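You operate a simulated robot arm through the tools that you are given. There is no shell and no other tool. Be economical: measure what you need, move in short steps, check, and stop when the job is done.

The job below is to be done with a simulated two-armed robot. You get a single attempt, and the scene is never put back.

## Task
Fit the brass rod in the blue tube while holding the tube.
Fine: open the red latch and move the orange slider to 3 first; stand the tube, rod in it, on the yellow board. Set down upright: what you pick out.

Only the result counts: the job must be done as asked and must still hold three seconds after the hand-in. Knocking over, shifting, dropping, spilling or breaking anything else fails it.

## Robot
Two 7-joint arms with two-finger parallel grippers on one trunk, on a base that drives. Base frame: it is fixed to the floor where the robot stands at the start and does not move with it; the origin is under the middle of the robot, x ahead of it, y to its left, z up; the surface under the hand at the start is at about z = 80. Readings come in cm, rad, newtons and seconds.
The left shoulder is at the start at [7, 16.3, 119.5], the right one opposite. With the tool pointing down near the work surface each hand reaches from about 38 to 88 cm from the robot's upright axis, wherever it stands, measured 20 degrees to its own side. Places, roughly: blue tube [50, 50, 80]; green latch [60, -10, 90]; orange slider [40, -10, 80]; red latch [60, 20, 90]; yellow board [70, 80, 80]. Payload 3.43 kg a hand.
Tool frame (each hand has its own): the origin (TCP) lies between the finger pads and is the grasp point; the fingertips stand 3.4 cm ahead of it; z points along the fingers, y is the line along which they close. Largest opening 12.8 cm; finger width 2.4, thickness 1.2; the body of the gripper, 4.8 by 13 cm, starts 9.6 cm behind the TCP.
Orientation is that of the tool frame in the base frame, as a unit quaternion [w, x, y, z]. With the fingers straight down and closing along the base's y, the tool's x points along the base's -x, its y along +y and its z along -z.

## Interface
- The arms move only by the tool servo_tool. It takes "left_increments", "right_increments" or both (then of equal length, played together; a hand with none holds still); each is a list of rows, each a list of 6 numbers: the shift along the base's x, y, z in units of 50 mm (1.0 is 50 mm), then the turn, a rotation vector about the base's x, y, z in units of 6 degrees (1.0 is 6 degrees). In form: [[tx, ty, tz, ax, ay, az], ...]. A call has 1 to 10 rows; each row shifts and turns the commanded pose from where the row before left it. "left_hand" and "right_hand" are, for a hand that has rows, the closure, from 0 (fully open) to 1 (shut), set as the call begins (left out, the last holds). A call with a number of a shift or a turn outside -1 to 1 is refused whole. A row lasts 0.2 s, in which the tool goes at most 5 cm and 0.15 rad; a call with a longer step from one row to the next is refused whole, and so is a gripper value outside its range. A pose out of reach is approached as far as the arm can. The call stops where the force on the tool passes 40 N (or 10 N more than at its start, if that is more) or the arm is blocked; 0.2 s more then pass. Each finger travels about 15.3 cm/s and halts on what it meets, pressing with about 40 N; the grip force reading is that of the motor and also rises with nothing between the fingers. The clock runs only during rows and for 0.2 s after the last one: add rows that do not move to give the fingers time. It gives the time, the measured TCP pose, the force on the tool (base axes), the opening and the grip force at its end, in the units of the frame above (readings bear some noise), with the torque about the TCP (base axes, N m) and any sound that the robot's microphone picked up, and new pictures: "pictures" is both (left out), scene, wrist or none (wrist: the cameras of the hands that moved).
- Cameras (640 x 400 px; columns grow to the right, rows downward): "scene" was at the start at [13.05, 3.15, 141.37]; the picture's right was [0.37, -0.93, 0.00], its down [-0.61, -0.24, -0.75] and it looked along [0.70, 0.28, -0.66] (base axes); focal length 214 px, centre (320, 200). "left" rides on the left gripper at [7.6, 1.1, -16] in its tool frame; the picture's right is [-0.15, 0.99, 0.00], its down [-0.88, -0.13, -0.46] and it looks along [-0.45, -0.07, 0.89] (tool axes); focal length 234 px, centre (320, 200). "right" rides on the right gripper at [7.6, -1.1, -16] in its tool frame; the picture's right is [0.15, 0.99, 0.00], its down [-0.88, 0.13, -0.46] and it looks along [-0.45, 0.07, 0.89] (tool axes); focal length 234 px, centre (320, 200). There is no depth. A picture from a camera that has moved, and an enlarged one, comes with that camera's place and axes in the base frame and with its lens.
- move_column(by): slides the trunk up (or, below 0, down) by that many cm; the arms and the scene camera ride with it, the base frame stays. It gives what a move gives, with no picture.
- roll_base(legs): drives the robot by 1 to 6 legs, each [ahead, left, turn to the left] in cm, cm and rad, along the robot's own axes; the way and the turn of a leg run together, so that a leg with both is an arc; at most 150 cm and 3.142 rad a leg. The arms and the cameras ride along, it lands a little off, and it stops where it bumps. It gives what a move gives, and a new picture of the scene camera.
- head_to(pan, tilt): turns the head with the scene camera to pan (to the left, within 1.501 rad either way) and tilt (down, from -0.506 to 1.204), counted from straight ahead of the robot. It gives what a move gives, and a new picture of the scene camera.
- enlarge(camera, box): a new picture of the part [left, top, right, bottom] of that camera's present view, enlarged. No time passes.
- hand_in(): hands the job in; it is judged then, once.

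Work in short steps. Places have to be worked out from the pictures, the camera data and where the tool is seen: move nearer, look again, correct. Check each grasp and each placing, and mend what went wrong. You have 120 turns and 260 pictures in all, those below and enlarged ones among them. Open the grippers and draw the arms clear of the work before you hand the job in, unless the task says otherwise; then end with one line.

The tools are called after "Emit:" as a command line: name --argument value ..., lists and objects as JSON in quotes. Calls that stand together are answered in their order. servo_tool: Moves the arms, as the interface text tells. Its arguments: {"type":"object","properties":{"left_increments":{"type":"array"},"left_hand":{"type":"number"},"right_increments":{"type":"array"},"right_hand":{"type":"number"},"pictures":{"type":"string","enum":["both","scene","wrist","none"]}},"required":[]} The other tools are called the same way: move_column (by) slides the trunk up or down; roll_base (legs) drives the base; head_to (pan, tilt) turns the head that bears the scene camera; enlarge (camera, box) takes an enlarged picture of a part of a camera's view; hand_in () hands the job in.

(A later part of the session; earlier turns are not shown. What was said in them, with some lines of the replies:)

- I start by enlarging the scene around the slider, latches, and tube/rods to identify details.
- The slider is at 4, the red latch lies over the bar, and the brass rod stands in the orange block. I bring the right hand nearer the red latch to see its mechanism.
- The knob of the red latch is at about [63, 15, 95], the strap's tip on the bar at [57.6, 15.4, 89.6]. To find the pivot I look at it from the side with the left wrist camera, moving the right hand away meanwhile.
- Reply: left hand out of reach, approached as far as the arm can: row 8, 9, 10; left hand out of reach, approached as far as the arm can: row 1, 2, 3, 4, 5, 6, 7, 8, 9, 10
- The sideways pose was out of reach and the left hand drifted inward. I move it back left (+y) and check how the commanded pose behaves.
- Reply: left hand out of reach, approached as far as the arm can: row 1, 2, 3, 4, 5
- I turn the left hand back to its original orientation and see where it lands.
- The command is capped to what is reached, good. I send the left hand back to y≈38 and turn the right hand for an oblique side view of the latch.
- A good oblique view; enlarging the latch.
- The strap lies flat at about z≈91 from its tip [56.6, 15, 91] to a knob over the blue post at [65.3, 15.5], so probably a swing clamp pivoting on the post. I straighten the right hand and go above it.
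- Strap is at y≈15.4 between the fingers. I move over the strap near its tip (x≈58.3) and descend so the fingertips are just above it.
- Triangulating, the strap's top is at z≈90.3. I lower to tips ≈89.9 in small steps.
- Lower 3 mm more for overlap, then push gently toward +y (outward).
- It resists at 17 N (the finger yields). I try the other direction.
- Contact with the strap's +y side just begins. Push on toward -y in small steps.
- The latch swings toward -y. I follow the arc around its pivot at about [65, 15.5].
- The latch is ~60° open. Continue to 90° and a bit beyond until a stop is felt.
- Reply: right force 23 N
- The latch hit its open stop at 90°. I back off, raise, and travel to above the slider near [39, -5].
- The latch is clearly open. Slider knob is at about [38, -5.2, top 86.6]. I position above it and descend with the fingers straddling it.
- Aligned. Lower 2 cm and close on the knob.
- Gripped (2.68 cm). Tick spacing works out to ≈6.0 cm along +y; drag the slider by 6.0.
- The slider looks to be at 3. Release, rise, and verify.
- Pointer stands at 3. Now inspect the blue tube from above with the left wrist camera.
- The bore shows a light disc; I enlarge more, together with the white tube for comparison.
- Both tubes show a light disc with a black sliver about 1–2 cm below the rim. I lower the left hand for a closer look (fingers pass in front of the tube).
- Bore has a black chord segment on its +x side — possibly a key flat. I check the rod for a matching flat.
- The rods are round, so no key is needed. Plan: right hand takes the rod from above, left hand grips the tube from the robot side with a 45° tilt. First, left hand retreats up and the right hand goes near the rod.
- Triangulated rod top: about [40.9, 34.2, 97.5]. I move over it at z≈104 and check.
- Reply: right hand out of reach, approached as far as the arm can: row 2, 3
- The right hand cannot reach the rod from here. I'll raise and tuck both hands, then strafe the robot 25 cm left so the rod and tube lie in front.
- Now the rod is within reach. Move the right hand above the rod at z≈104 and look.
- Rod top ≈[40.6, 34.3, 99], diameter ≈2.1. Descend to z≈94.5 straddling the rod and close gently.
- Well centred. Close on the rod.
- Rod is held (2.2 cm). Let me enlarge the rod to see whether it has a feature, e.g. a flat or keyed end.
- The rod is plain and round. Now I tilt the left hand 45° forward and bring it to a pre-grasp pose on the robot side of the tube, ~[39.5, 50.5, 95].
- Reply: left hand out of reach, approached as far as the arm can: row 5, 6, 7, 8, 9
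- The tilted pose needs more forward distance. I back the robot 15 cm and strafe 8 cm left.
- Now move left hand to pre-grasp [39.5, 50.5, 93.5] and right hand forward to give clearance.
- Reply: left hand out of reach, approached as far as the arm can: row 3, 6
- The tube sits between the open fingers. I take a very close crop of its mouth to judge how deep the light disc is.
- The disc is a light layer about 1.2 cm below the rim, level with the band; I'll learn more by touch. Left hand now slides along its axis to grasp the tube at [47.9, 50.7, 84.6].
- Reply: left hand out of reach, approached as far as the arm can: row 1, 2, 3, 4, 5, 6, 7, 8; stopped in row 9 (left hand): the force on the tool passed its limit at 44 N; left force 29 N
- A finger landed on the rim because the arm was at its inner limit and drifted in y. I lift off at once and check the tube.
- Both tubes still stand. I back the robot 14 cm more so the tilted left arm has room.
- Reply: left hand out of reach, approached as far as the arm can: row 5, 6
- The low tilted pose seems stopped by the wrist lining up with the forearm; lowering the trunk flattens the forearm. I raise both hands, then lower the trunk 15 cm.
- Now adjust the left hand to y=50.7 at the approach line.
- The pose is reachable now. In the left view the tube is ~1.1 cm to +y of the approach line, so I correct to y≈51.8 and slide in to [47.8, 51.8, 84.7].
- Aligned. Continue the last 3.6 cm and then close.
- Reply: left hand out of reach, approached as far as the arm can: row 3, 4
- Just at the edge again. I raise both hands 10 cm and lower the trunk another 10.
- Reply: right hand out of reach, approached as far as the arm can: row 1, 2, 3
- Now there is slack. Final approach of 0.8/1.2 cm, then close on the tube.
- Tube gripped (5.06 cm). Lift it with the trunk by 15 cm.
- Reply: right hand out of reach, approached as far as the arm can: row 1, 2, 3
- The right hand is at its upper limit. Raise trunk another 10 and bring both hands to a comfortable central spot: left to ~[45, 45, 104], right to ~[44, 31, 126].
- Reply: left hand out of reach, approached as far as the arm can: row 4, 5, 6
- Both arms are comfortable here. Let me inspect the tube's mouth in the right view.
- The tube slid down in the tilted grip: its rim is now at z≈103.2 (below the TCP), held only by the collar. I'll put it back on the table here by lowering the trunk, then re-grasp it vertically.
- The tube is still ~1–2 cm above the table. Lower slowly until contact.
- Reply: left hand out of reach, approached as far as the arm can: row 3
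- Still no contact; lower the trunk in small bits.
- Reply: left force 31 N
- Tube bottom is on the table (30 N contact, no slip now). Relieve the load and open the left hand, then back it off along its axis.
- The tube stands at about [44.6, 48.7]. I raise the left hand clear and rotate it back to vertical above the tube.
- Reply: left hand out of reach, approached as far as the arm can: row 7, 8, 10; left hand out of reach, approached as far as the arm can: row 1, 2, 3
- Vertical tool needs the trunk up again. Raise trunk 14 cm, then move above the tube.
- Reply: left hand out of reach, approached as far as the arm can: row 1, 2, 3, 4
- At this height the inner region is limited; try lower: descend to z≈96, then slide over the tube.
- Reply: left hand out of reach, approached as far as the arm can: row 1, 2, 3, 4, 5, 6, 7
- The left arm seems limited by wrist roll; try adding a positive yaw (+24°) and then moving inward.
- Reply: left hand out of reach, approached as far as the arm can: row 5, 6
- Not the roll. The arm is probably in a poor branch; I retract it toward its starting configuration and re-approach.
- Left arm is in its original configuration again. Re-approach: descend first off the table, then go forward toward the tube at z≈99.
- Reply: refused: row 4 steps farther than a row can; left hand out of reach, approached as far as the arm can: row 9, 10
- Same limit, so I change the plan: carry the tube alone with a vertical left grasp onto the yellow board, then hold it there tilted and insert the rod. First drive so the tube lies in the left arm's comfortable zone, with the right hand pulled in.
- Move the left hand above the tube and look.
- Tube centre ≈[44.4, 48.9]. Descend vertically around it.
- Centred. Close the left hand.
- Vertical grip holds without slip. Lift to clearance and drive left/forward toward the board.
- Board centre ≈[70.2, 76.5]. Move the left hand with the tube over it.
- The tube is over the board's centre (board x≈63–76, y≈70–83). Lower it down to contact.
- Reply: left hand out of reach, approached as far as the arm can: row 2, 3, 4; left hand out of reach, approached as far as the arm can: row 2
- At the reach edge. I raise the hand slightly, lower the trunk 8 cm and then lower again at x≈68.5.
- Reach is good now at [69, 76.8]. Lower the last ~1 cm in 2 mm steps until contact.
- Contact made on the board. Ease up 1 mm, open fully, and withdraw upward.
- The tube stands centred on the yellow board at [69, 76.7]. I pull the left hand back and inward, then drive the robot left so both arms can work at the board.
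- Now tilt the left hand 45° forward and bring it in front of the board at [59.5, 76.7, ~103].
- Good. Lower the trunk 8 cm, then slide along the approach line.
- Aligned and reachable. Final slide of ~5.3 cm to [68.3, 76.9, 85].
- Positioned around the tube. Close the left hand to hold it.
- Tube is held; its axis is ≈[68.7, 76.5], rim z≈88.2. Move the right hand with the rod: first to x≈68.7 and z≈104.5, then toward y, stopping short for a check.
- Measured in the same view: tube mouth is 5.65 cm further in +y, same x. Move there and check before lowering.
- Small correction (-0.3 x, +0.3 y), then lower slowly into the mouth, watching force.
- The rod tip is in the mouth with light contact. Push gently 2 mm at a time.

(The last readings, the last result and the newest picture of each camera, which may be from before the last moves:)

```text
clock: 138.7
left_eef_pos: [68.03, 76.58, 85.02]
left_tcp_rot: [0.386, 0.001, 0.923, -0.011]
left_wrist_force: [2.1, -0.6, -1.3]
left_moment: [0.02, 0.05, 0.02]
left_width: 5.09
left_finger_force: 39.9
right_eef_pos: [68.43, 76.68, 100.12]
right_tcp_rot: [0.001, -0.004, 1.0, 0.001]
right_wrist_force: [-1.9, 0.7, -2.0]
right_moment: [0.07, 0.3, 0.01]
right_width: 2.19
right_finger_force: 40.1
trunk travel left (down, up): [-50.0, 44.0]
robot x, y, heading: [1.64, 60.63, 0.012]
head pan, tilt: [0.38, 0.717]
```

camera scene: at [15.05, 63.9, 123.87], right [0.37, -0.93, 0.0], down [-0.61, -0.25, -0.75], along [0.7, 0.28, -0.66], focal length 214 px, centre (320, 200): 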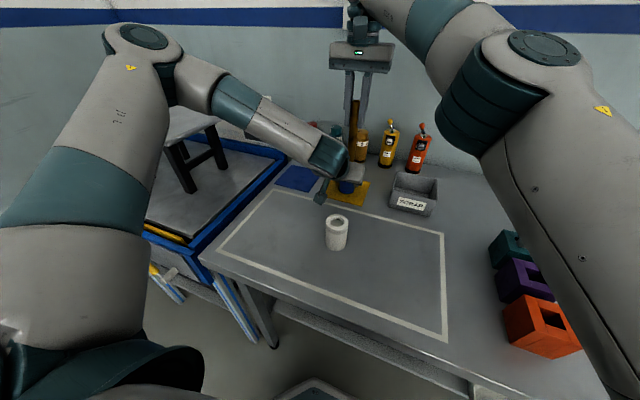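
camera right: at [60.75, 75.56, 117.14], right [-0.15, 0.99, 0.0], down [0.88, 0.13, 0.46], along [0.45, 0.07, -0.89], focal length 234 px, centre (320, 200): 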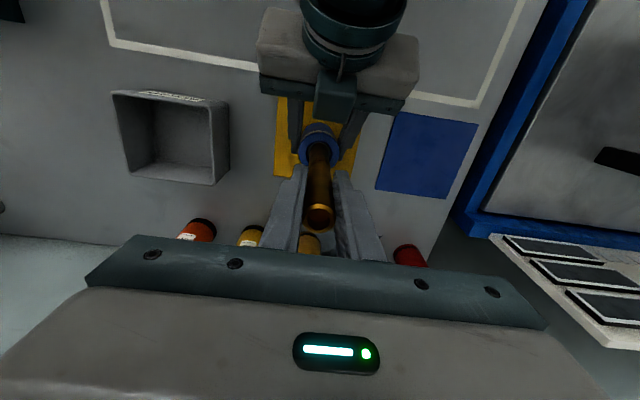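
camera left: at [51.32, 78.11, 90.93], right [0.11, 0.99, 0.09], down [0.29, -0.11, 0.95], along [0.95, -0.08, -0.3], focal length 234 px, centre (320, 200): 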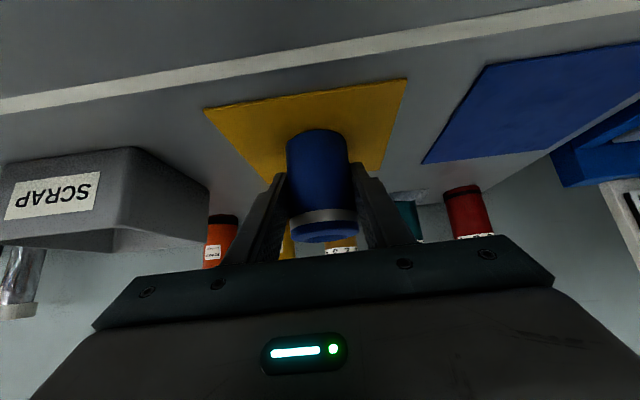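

It is sliding in with little resistance. Keep going.

Emit:
servo_tool --right_increments '[[0.02, 0, -0.08, 0, 0, 0], [0, 0, -0.08, 0, 0, 0], [0, 0, -0.08, 0, 0, 0], [0, 0, 0, 0, 0, 0]]' --pictures "none"

Emit:
servo_tool --right_increments '[[0, 0, -0.08, 0, 0, 0], [0, 0, -0.08, 0, 0, 0], [0, 0, -0.08, 0, 0, 0], [0, 0, 0, 0, 0, 0]]' --pictures "wrist"

Emit:
enlarge --camera "left" --box '[240, 150, 400, 290]'

```text
clock: 139.7
left_eef_pos: [68.12, 76.71, 85.13]
left_tcp_rot: [0.386, 0.001, 0.922, -0.012]
left_wrist_force: [2.4, -1.0, -1.3]
left_moment: [0.04, 0.08, -0.01]
left_width: 5.05
left_finger_force: 40.4
right_eef_pos: [68.36, 76.69, 98.75]
right_tcp_rot: [0.003, -0.003, 1.0, 0.001]
right_wrist_force: [-2.7, 0.0, -1.3]
right_moment: [0.04, 0.29, -0.01]
right_width: 2.19
right_finger_force: 40.1
trunk travel left (down, up): [-50.0, 44.0]
robot x, y, heading: [1.77, 61.24, 0.006]
head pan, tilt: [0.38, 0.717]
```

```text
clock: 140.7
left_eef_pos: [68.02, 76.62, 85.02]
left_tcp_rot: [0.385, 0.001, 0.923, -0.011]
left_wrist_force: [2.7, -0.5, 0.1]
left_moment: [0.01, 0.06, -0.05]
left_width: 5.08
left_finger_force: 40.2
right_eef_pos: [68.35, 76.63, 97.69]
right_tcp_rot: [0.0, -0.002, 1.0, 0.001]
right_wrist_force: [-2.6, 0.8, -2.0]
right_moment: [0.0, 0.26, 0.01]
right_width: 2.23
right_finger_force: 39.9
trunk travel left (down, up): [-50.0, 44.0]
robot x, y, heading: [2.17, 60.55, 0.004]
head pan, tilt: [0.38, 0.717]
camera right: at [60.78, 75.5, 113.73], right [-0.15, 0.99, 0.0], down [0.88, 0.13, 0.46], along [0.45, 0.07, -0.89], focal length 234 px, centre (320, 200)
```

right: 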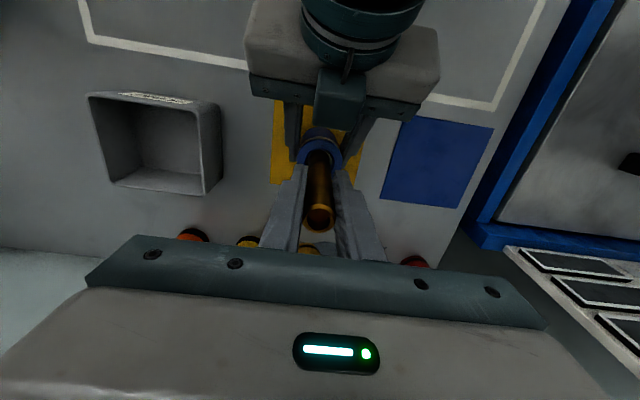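

```text
2.86 times, centred on (320, 220) of left
camera zoom: at [51.33, 78.12, 90.94], right [0.11, 0.99, 0.09], down [0.29, -0.11, 0.95], along [0.95, -0.08, -0.3], focal length 669 px, centre (320, 143)
```

zoom: 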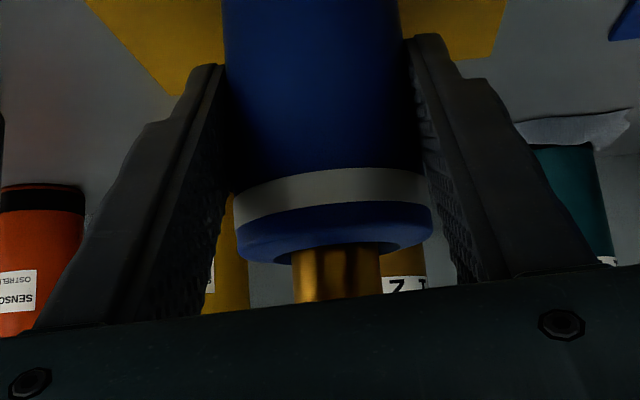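

The rod is already ~3.5 cm deep. Continue with a small +x correction until it bottoms.

Emit:
servo_tool --right_increments '[[0.03, 0, -0.1, 0, 0, 0], [0.02, 0, -0.1, 0, 0, 0], [0, 0, -0.1, 0, 0, 0], [0, 0, -0.1, 0, 0, 0], [0, 0, 0, 0, 0, 0]]' --pictures "none"

Emit:
servo_tool --right_increments '[[0, 0, -0.08, 0, 0, 0], [0, 0, -0.08, 0, 0, 0], [0, 0, -0.08, 0, 0, 0], [0, 0, 0, 0, 0, 0]]' --pictures "wrist"

```text
clock: 141.9
left_eef_pos: [68.22, 76.67, 85.2]
left_tcp_rot: [0.386, 0.0, 0.922, -0.011]
left_wrist_force: [3.8, -0.5, -0.2]
left_moment: [0.05, 0.11, 0.01]
left_width: 5.06
left_finger_force: 39.5
right_eef_pos: [68.68, 76.66, 95.71]
right_tcp_rot: [0.001, -0.002, 1.0, 0.0]
right_wrist_force: [-4.2, -0.1, -1.7]
right_moment: [0.03, 0.31, -0.01]
right_width: 2.21
right_finger_force: 40.0
trunk travel left (down, up): [-50.0, 44.0]
robot x, y, heading: [2.0, 60.76, 0.007]
head pan, tilt: [0.38, 0.717]
```

```text
clock: 142.9
left_eef_pos: [67.92, 76.7, 85.0]
left_tcp_rot: [0.386, 0.001, 0.923, -0.011]
left_wrist_force: [2.3, 1.2, -13.4]
left_moment: [0.64, 0.12, -0.09]
left_width: 5.06
left_finger_force: 40.2
right_eef_pos: [68.73, 76.67, 94.6]
right_tcp_rot: [0.003, -0.002, 1.0, 0.001]
right_wrist_force: [1.1, 0.0, 27.1]
right_moment: [-0.2, -0.35, 0.01]
right_width: 2.18
right_finger_force: 40.1
trunk travel left (down, up): [-50.0, 44.0]
robot x, y, heading: [2.02, 60.75, 0.006]
head pan, tilt: [0.38, 0.717]
camera right: at [60.98, 75.54, 110.64], right [-0.15, 0.99, 0.0], down [0.88, 0.13, 0.46], along [0.46, 0.07, -0.89], focal length 234 px, centre (320, 200)
```

right: 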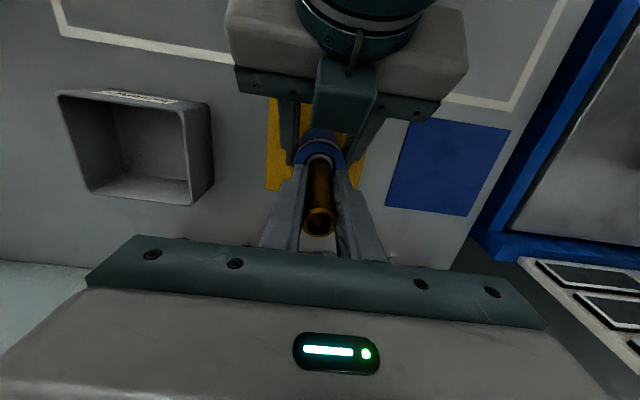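

Bottomed with 27 N at ~6.6 cm depth. Ease the load, open the right hand and rise clear while the left still holds the tube.

Emit:
servo_tool --right_increments '[[0, 0, 0.03, 0, 0, 0], [0, 0, 0, 0, 0, 0]]' --pictures "none"

Emit:
servo_tool --right_increments '[[0, 0, 0, 0, 0, 0], [0, 0, 0, 0, 0, 0], [0, 0, 0, 0, 0, 0]]' --right_hand 0.6 --pictures "both"

Emit:
enlarge --camera "right" --box '[250, 100, 390, 250]'

```text
clock: 143.5
left_eef_pos: [67.88, 76.62, 85.0]
left_tcp_rot: [0.386, 0.0, 0.923, -0.011]
left_wrist_force: [-5.2, 2.2, -11.0]
left_moment: [0.48, 0.49, 0.0]
left_width: 5.04
left_finger_force: 40.0
right_eef_pos: [68.61, 76.71, 94.56]
right_tcp_rot: [0.001, -0.003, 1.0, 0.0]
right_wrist_force: [3.8, 0.1, 17.2]
right_moment: [-0.16, -0.75, 0.04]
right_width: 2.19
right_finger_force: 39.8
trunk travel left (down, up): [-50.0, 44.0]
robot x, y, heading: [1.87, 60.45, 0.007]
head pan, tilt: [0.38, 0.717]
```

```text
clock: 144.3
left_eef_pos: [68.1, 76.68, 85.02]
left_tcp_rot: [0.386, 0.001, 0.923, -0.011]
left_wrist_force: [0.6, -0.7, -2.6]
left_moment: [-0.01, 0.06, 0.0]
left_width: 5.06
left_finger_force: 40.0
right_eef_pos: [68.75, 76.87, 94.63]
right_tcp_rot: [0.0, -0.003, 1.0, 0.001]
right_wrist_force: [-0.3, -0.1, -0.1]
right_moment: [0.0, 0.01, 0.0]
right_width: 5.1
right_finger_force: 0.1
trunk travel left (down, up): [-50.0, 44.0]
robot x, y, heading: [1.93, 60.76, 0.006]
head pan, tilt: [0.38, 0.717]
camera scene: at [15.02, 63.97, 123.86], right [0.38, -0.93, 0.0], down [-0.61, -0.25, -0.75], along [0.7, 0.28, -0.66], focal length 214 px, centre (320, 200)
camera right: at [61.04, 75.58, 110.61], right [-0.15, 0.99, 0.0], down [0.88, 0.13, 0.46], along [0.45, 0.07, -0.89], focal length 234 px, centre (320, 200)
```

scene: 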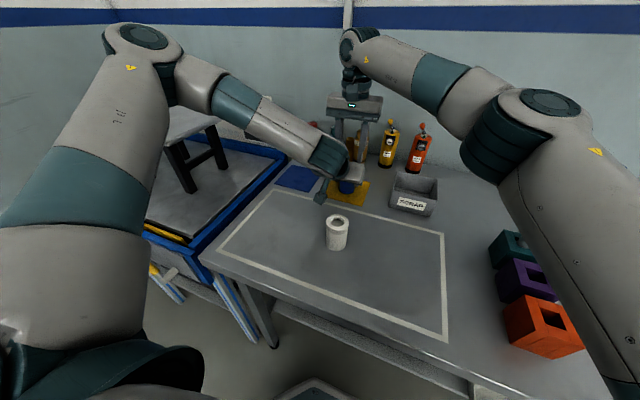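
right: 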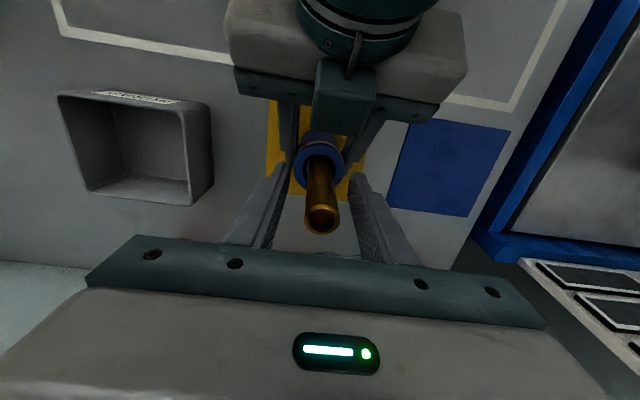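

```text
2.67 times, centred on (320, 175) of right
camera zoom: at [61.04, 75.58, 110.61], right [-0.15, 0.99, 0.0], down [0.88, 0.13, 0.46], along [0.45, 0.07, -0.89], focal length 624 px, centre (320, 267)
```

zoom: 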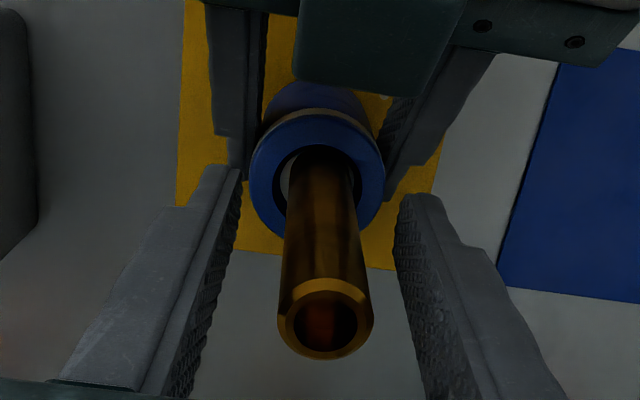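

The rod stands free in the tube. Raise the right hand straight up and move it away.

Emit:
servo_tool --right_increments '[[0, 0, 0.5, 0, 0, 0], [0, 0, 0.6, 0, 0, 0], [0, 0, 0.6, 0, 0, 0], [0, 0, 0.4, 0, 0, 0], [-0.3, -0.7, 0, 0, 0, 0], [-0.4, -0.8, 0, 0, 0, 0], [-0.4, -0.8, 0, 0, 0, 0], [-0.4, -0.8, 0, 0, 0, 0]]' --pictures "both"

Emit:
enlarge --camera "right" --box '[330, 100, 530, 270]'

Emit:
enlarge --camera "scene" --box '[290, 90, 420, 220]'

```text
clock: 146.1
left_eef_pos: [68.04, 76.58, 85.09]
left_tcp_rot: [0.386, 0.0, 0.923, -0.009]
left_wrist_force: [-0.1, 0.1, -2.3]
left_moment: [0.02, 0.03, -0.01]
left_width: 5.04
left_finger_force: 39.7
right_eef_pos: [61.06, 61.12, 105.14]
right_tcp_rot: [0.001, -0.002, 1.0, 0.001]
right_wrist_force: [-0.1, 0.3, 0.3]
right_moment: [0.05, -0.05, 0.04]
right_width: 5.12
right_finger_force: 0.1
trunk travel left (down, up): [-50.0, 44.0]
robot x, y, heading: [1.72, 60.54, 0.006]
head pan, tilt: [0.38, 0.717]
camera scene: at [14.98, 63.79, 123.87], right [0.38, -0.93, 0.0], down [-0.61, -0.25, -0.75], along [0.7, 0.28, -0.66], focal length 214 px, centre (320, 200)
camera right: at [53.39, 59.83, 121.12], right [-0.15, 0.99, 0.0], down [0.88, 0.13, 0.46], along [0.45, 0.07, -0.89], focal length 234 px, centre (320, 200)
```

scene: 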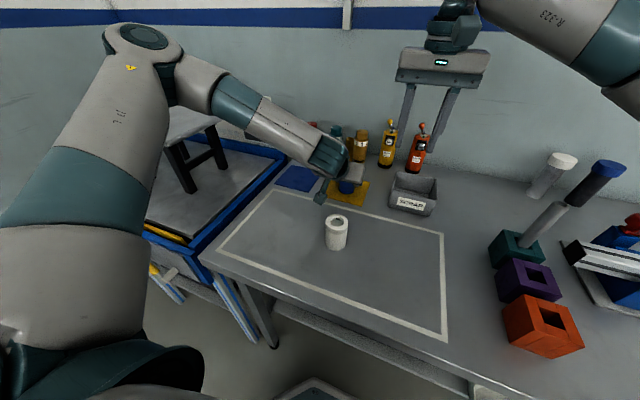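
right: 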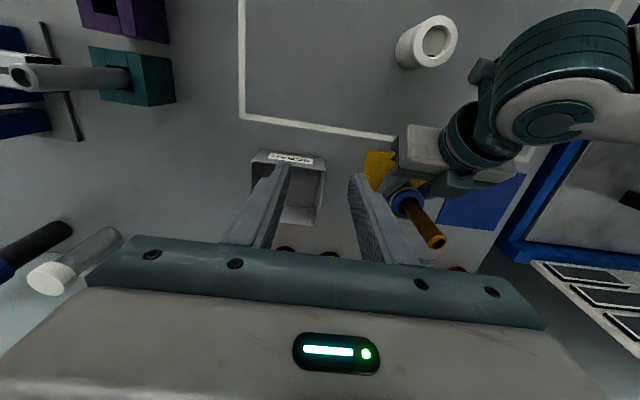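

```text
2.35 times, centred on (430, 185) of right
camera zoom: at [53.39, 59.83, 121.12], right [-0.15, 0.99, 0.0], down [0.88, 0.13, 0.46], along [0.45, 0.07, -0.89], focal length 551 px, centre (61, 235)
```

zoom: 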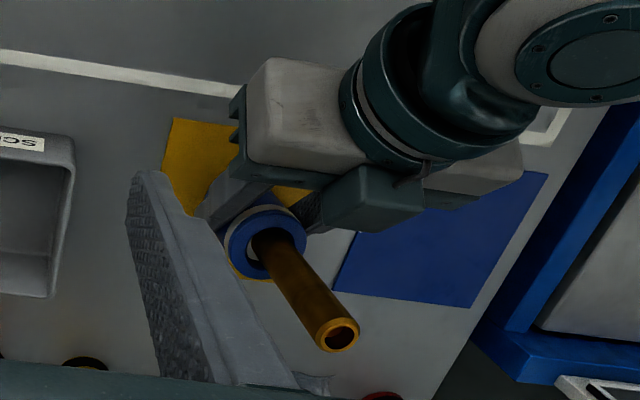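

```text
3.08 times, centred on (355, 155) of scene
camera zoom: at [14.98, 63.79, 123.87], right [0.38, -0.93, 0.0], down [-0.61, -0.25, -0.75], along [0.7, 0.28, -0.66], focal length 660 px, centre (212, 338)
```

zoom: 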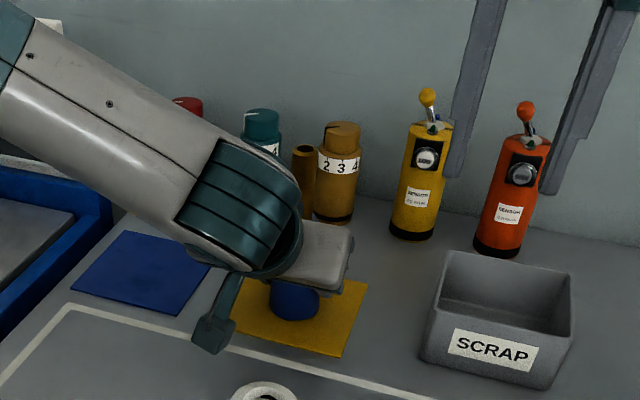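

Rod stands in the tube. Open the left hand and withdraw along its axis.

Emit:
servo_tool --left_increments '[[0, 0, 0, 0, 0, 0], [0, 0, 0, 0, 0, 0], [0, 0, 0, 0, 0, 0]]' --left_hand 0.3 --pictures "wrist"

Emit:
servo_tool --left_increments '[[-0.15, 0, 0.15, 0, 0, 0], [-0.25, 0, 0.25, 0, 0, 0], [-0.35, 0, 0.35, 0, 0, 0], [-0.4, 0, 0.4, 0, 0, 0], [-0.4, 0, 0.4, 0, 0, 0], [0, 0, 0, 0, 0, 0]]' --pictures "both"

Emit:
enlarge --camera "right" --box '[330, 100, 530, 270]'

```text
clock: 146.9
left_eef_pos: [68.1, 76.66, 85.31]
left_tcp_rot: [0.386, 0.0, 0.922, -0.011]
left_wrist_force: [0.4, -0.7, -0.2]
left_moment: [-0.02, -0.03, -0.01]
left_width: 8.95
left_finger_force: 0.1
right_eef_pos: [61.06, 61.23, 105.11]
right_tcp_rot: [0.002, -0.003, 1.0, 0.001]
right_wrist_force: [0.9, -0.7, 0.1]
right_moment: [0.01, -0.01, -0.03]
right_width: 5.1
right_finger_force: 0.0
trunk travel left (down, up): [-50.0, 44.0]
robot x, y, heading: [1.77, 60.9, 0.006]
head pan, tilt: [0.38, 0.717]
camera left: at [51.31, 78.1, 90.96], right [0.11, 0.99, 0.09], down [0.29, -0.12, 0.95], along [0.95, -0.08, -0.3], focal length 234 px, centre (320, 200)
```

left: 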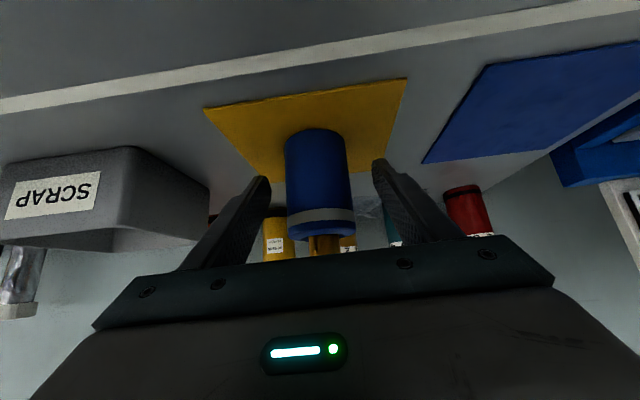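

```text
clock: 148.3
left_eef_pos: [60.47, 76.8, 93.02]
left_tcp_rot: [0.385, 0.0, 0.923, -0.01]
left_wrist_force: [-0.3, 0.7, 0.2]
left_moment: [-0.03, 0.01, -0.05]
left_width: 8.97
left_finger_force: 0.0
right_eef_pos: [60.98, 61.3, 104.97]
right_tcp_rot: [0.001, -0.002, 1.0, 0.001]
right_wrist_force: [-0.7, 0.8, -0.7]
right_moment: [0.01, 0.02, -0.01]
right_width: 5.13
right_finger_force: 0.2
trunk travel left (down, up): [-50.0, 44.0]
robot x, y, heading: [1.95, 60.57, 0.006]
head pan, tilt: [0.38, 0.717]
camera scene: at [15.06, 63.98, 123.86], right [0.38, -0.93, 0.0], down [-0.61, -0.25, -0.75], along [0.7, 0.28, -0.66], focal length 214 px, centre (320, 200)
camera left: at [43.75, 78.14, 98.78], right [0.11, 0.99, 0.09], down [0.29, -0.11, 0.95], along [0.95, -0.08, -0.3], focal length 234 px, centre (320, 200)
```

scene: 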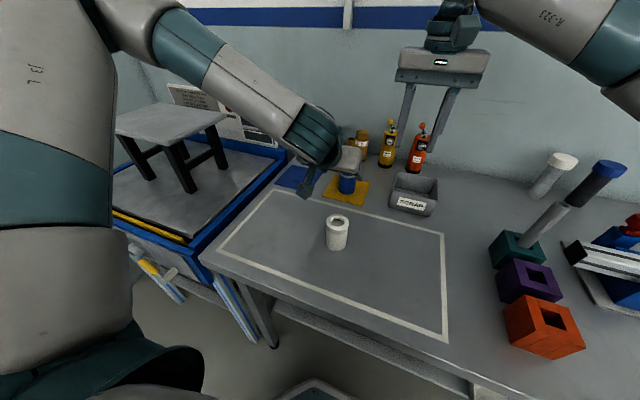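
left: 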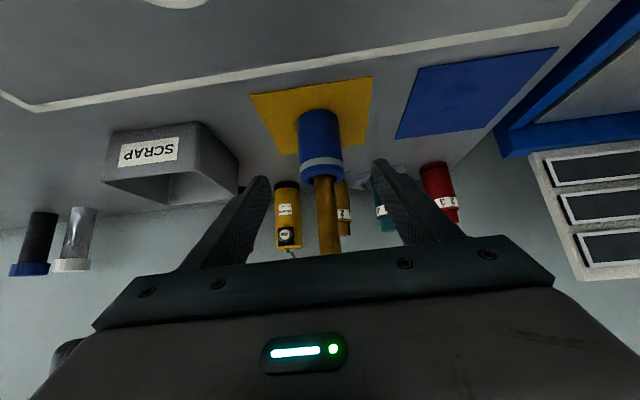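

```text
2.35 times, centred on (430, 185) of right
camera zoom: at [53.48, 60.08, 121.09], right [-0.15, 0.99, 0.0], down [0.88, 0.13, 0.46], along [0.45, 0.07, -0.89], focal length 551 px, centre (61, 235)
```

zoom: 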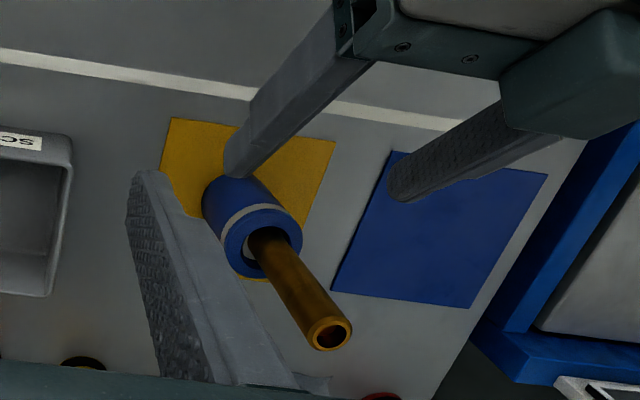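

The assembly stands upright on the board. Withdraw both arms further and check with the scene camera.

Emit:
servo_tool --left_increments '[[-0.5, 0, 0.5, 0, 0, 0], [-0.6, 0, 0.5, 0, 0, 0], [-0.6, 0.1, 0.3, 0, 0, 0], [-0.6, 0.2, 0.2, 0, 0, 0], [-0.6, 0.3, 0, 0, 0, 0]]' --right_increments '[[-0.6, -0.2, 0, 0, 0, 0], [-0.6, -0.3, 0, 0, 0, 0], [-0.6, -0.3, 0, 0, 0, 0], [-0.4, -0.3, 0, 0, 0, 0], [0, 0, 0, 0, 0, 0]]' --left_hand 0.0 --right_hand 0.0 --pictures "scene"

Emit:
enlarge --camera "scene" --box '[280, 100, 420, 230]'

Emit:
head_to --pan -0.5 --tilt 0.7

```text
clock: 149.5
left_eef_pos: [50.32, 78.44, 103.33]
left_tcp_rot: [0.385, 0.001, 0.923, -0.012]
left_wrist_force: [0.0, 0.9, 0.1]
left_moment: [0.0, -0.03, -0.06]
left_width: 12.82
left_finger_force: 0.1
left hand out of reach, approached as far as the arm can: row 3, 4, 5
right_eef_pos: [50.06, 55.76, 105.24]
right_tcp_rot: [0.002, -0.003, 1.0, 0.0]
right_wrist_force: [-0.7, 0.8, -0.8]
right_moment: [-0.03, -0.01, 0.0]
right_width: 12.81
right_finger_force: 0.1
trunk travel left (down, up): [-50.0, 44.0]
robot x, y, heading: [1.76, 60.98, 0.004]
head pan, tilt: [0.38, 0.717]
camera scene: at [14.92, 64.07, 123.87], right [0.38, -0.93, 0.0], down [-0.61, -0.25, -0.75], along [0.7, 0.28, -0.66], focal length 214 px, centre (320, 200)
```

scene: 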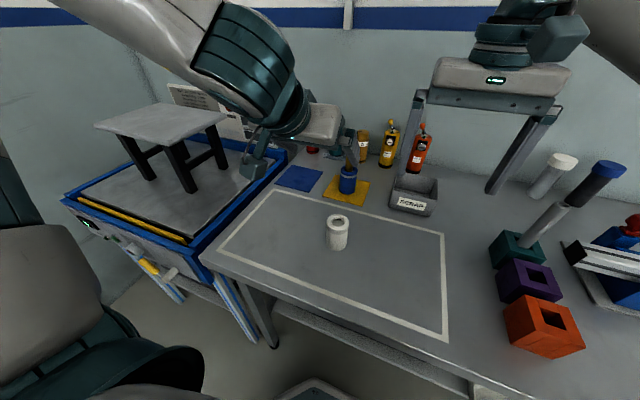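

```text
3.08 times, centred on (350, 165) of scene
camera zoom: at [14.92, 64.07, 123.87], right [0.38, -0.93, 0.0], down [-0.61, -0.25, -0.75], along [0.7, 0.28, -0.66], focal length 660 px, centre (228, 308)
```

zoom: 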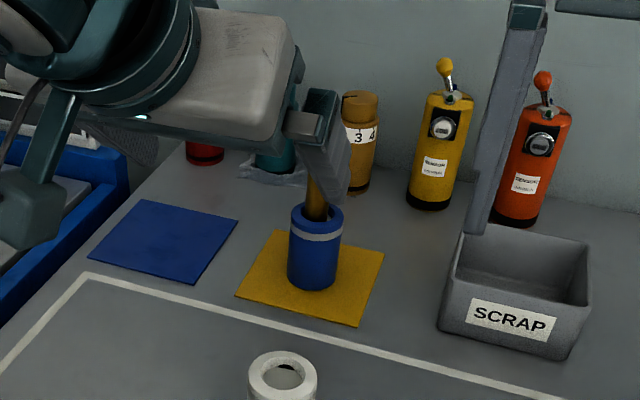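

```text
clock: 150.7
left_eef_pos: [50.46, 78.4, 103.31]
left_tcp_rot: [0.385, 0.0, 0.923, -0.01]
left_wrist_force: [0.0, -0.8, -0.9]
left_moment: [0.02, -0.01, 0.02]
left_width: 12.77
left_finger_force: 0.0
right_eef_pos: [50.16, 55.6, 105.18]
right_tcp_rot: [0.002, -0.002, 1.0, 0.001]
right_wrist_force: [0.6, -0.1, -0.5]
right_moment: [0.04, 0.02, -0.03]
right_width: 12.79
right_finger_force: 0.0
trunk travel left (down, up): [-50.0, 44.0]
robot x, y, heading: [1.64, 60.98, 0.006]
head pan, tilt: [-0.499, 0.7]
camera scene: at [14.65, 56.77, 124.02], right [-0.47, -0.88, 0.0], down [-0.57, 0.31, -0.76], along [0.67, -0.36, -0.64], focal length 214 px, centre (320, 200)
```

scene: 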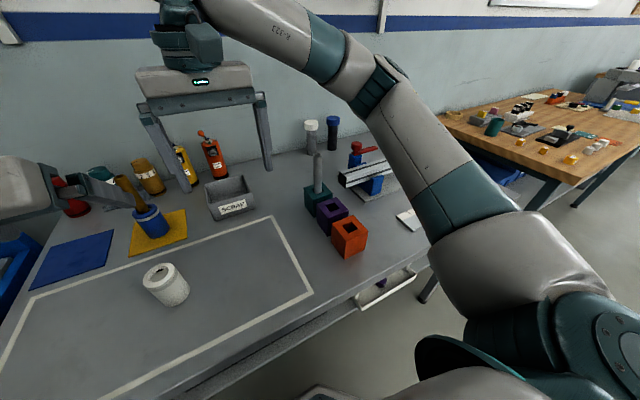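

The latch and blocks look unchanged. I drive back 20 cm to draw the arms clear and take a last look.

Emit:
roll_base --legs '[[-22, 0, 0]]'

Emit:
enlarge --camera "scene" --box '[100, 120, 260, 260]'

Emit:
enlarge --camera "scene" --box '[280, 110, 480, 250]'

```text
clock: 152.4
left_eef_pos: [28.39, 78.23, 103.44]
left_tcp_rot: [0.385, 0.001, 0.923, -0.011]
left_wrist_force: [-0.6, -0.5, -0.1]
left_moment: [0.0, 0.01, 0.01]
left_width: 12.79
left_finger_force: 0.1
right_eef_pos: [28.19, 55.5, 105.16]
right_tcp_rot: [0.002, -0.002, 1.0, 0.0]
right_wrist_force: [-0.3, 0.5, -0.4]
right_moment: [-0.01, -0.04, -0.04]
right_width: 12.79
right_finger_force: 0.1
trunk travel left (down, up): [-50.0, 44.0]
robot x, y, heading: [-20.21, 60.74, 0.005]
head pan, tilt: [-0.499, 0.7]
camera scene: at [-7.38, 56.66, 124.02], right [-0.48, -0.88, 0.0], down [-0.57, 0.31, -0.77], along [0.67, -0.36, -0.64], focal length 214 px, centre (320, 200)
```

scene: 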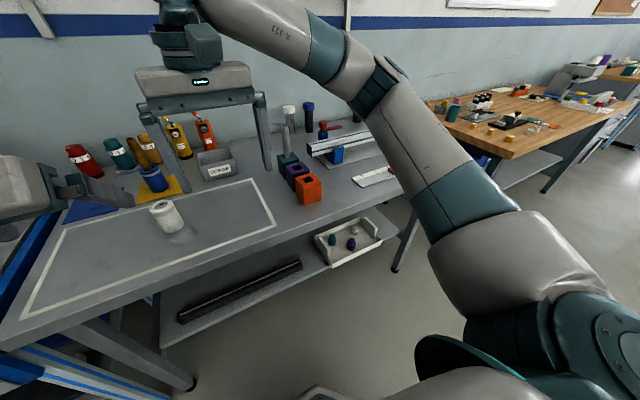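

```text
2.86 times, centred on (180, 190) of scene
camera zoom: at [-7.38, 56.66, 124.02], right [-0.48, -0.88, 0.0], down [-0.57, 0.31, -0.77], along [0.67, -0.36, -0.64], focal length 613 px, centre (720, 229)
```

zoom: 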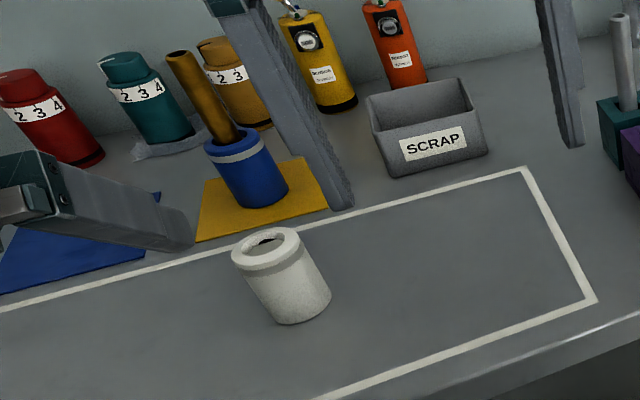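

```text
2.86 times, centred on (380, 180) of scene
camera zoom: at [-7.38, 56.66, 124.02], right [-0.48, -0.88, 0.0], down [-0.57, 0.31, -0.77], along [0.67, -0.36, -0.64], focal length 613 px, centre (149, 257)
```

zoom: 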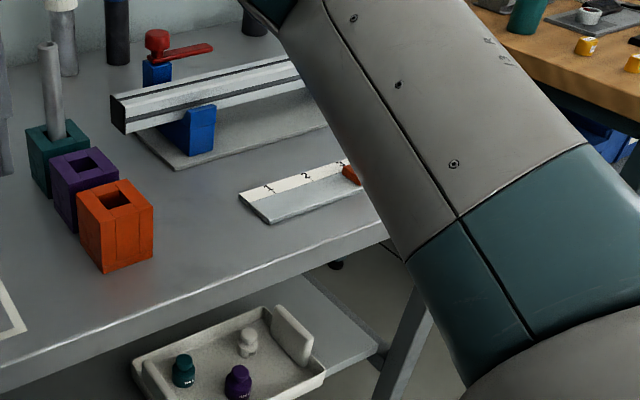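

The rod stands in the blue tube, upright on the yellow board. The red latch is open, the slider is at 3, and the hands are open and clear, so I hand in.

Emit:
hand_in

```text
The job is handed in.
```

The job is handed in: I opened the red latch, moved the orange slider to 3, then fitted the brass rod about 6.6 cm into the blue tube while the left hand held it, and left it standing upright on the yellow board.
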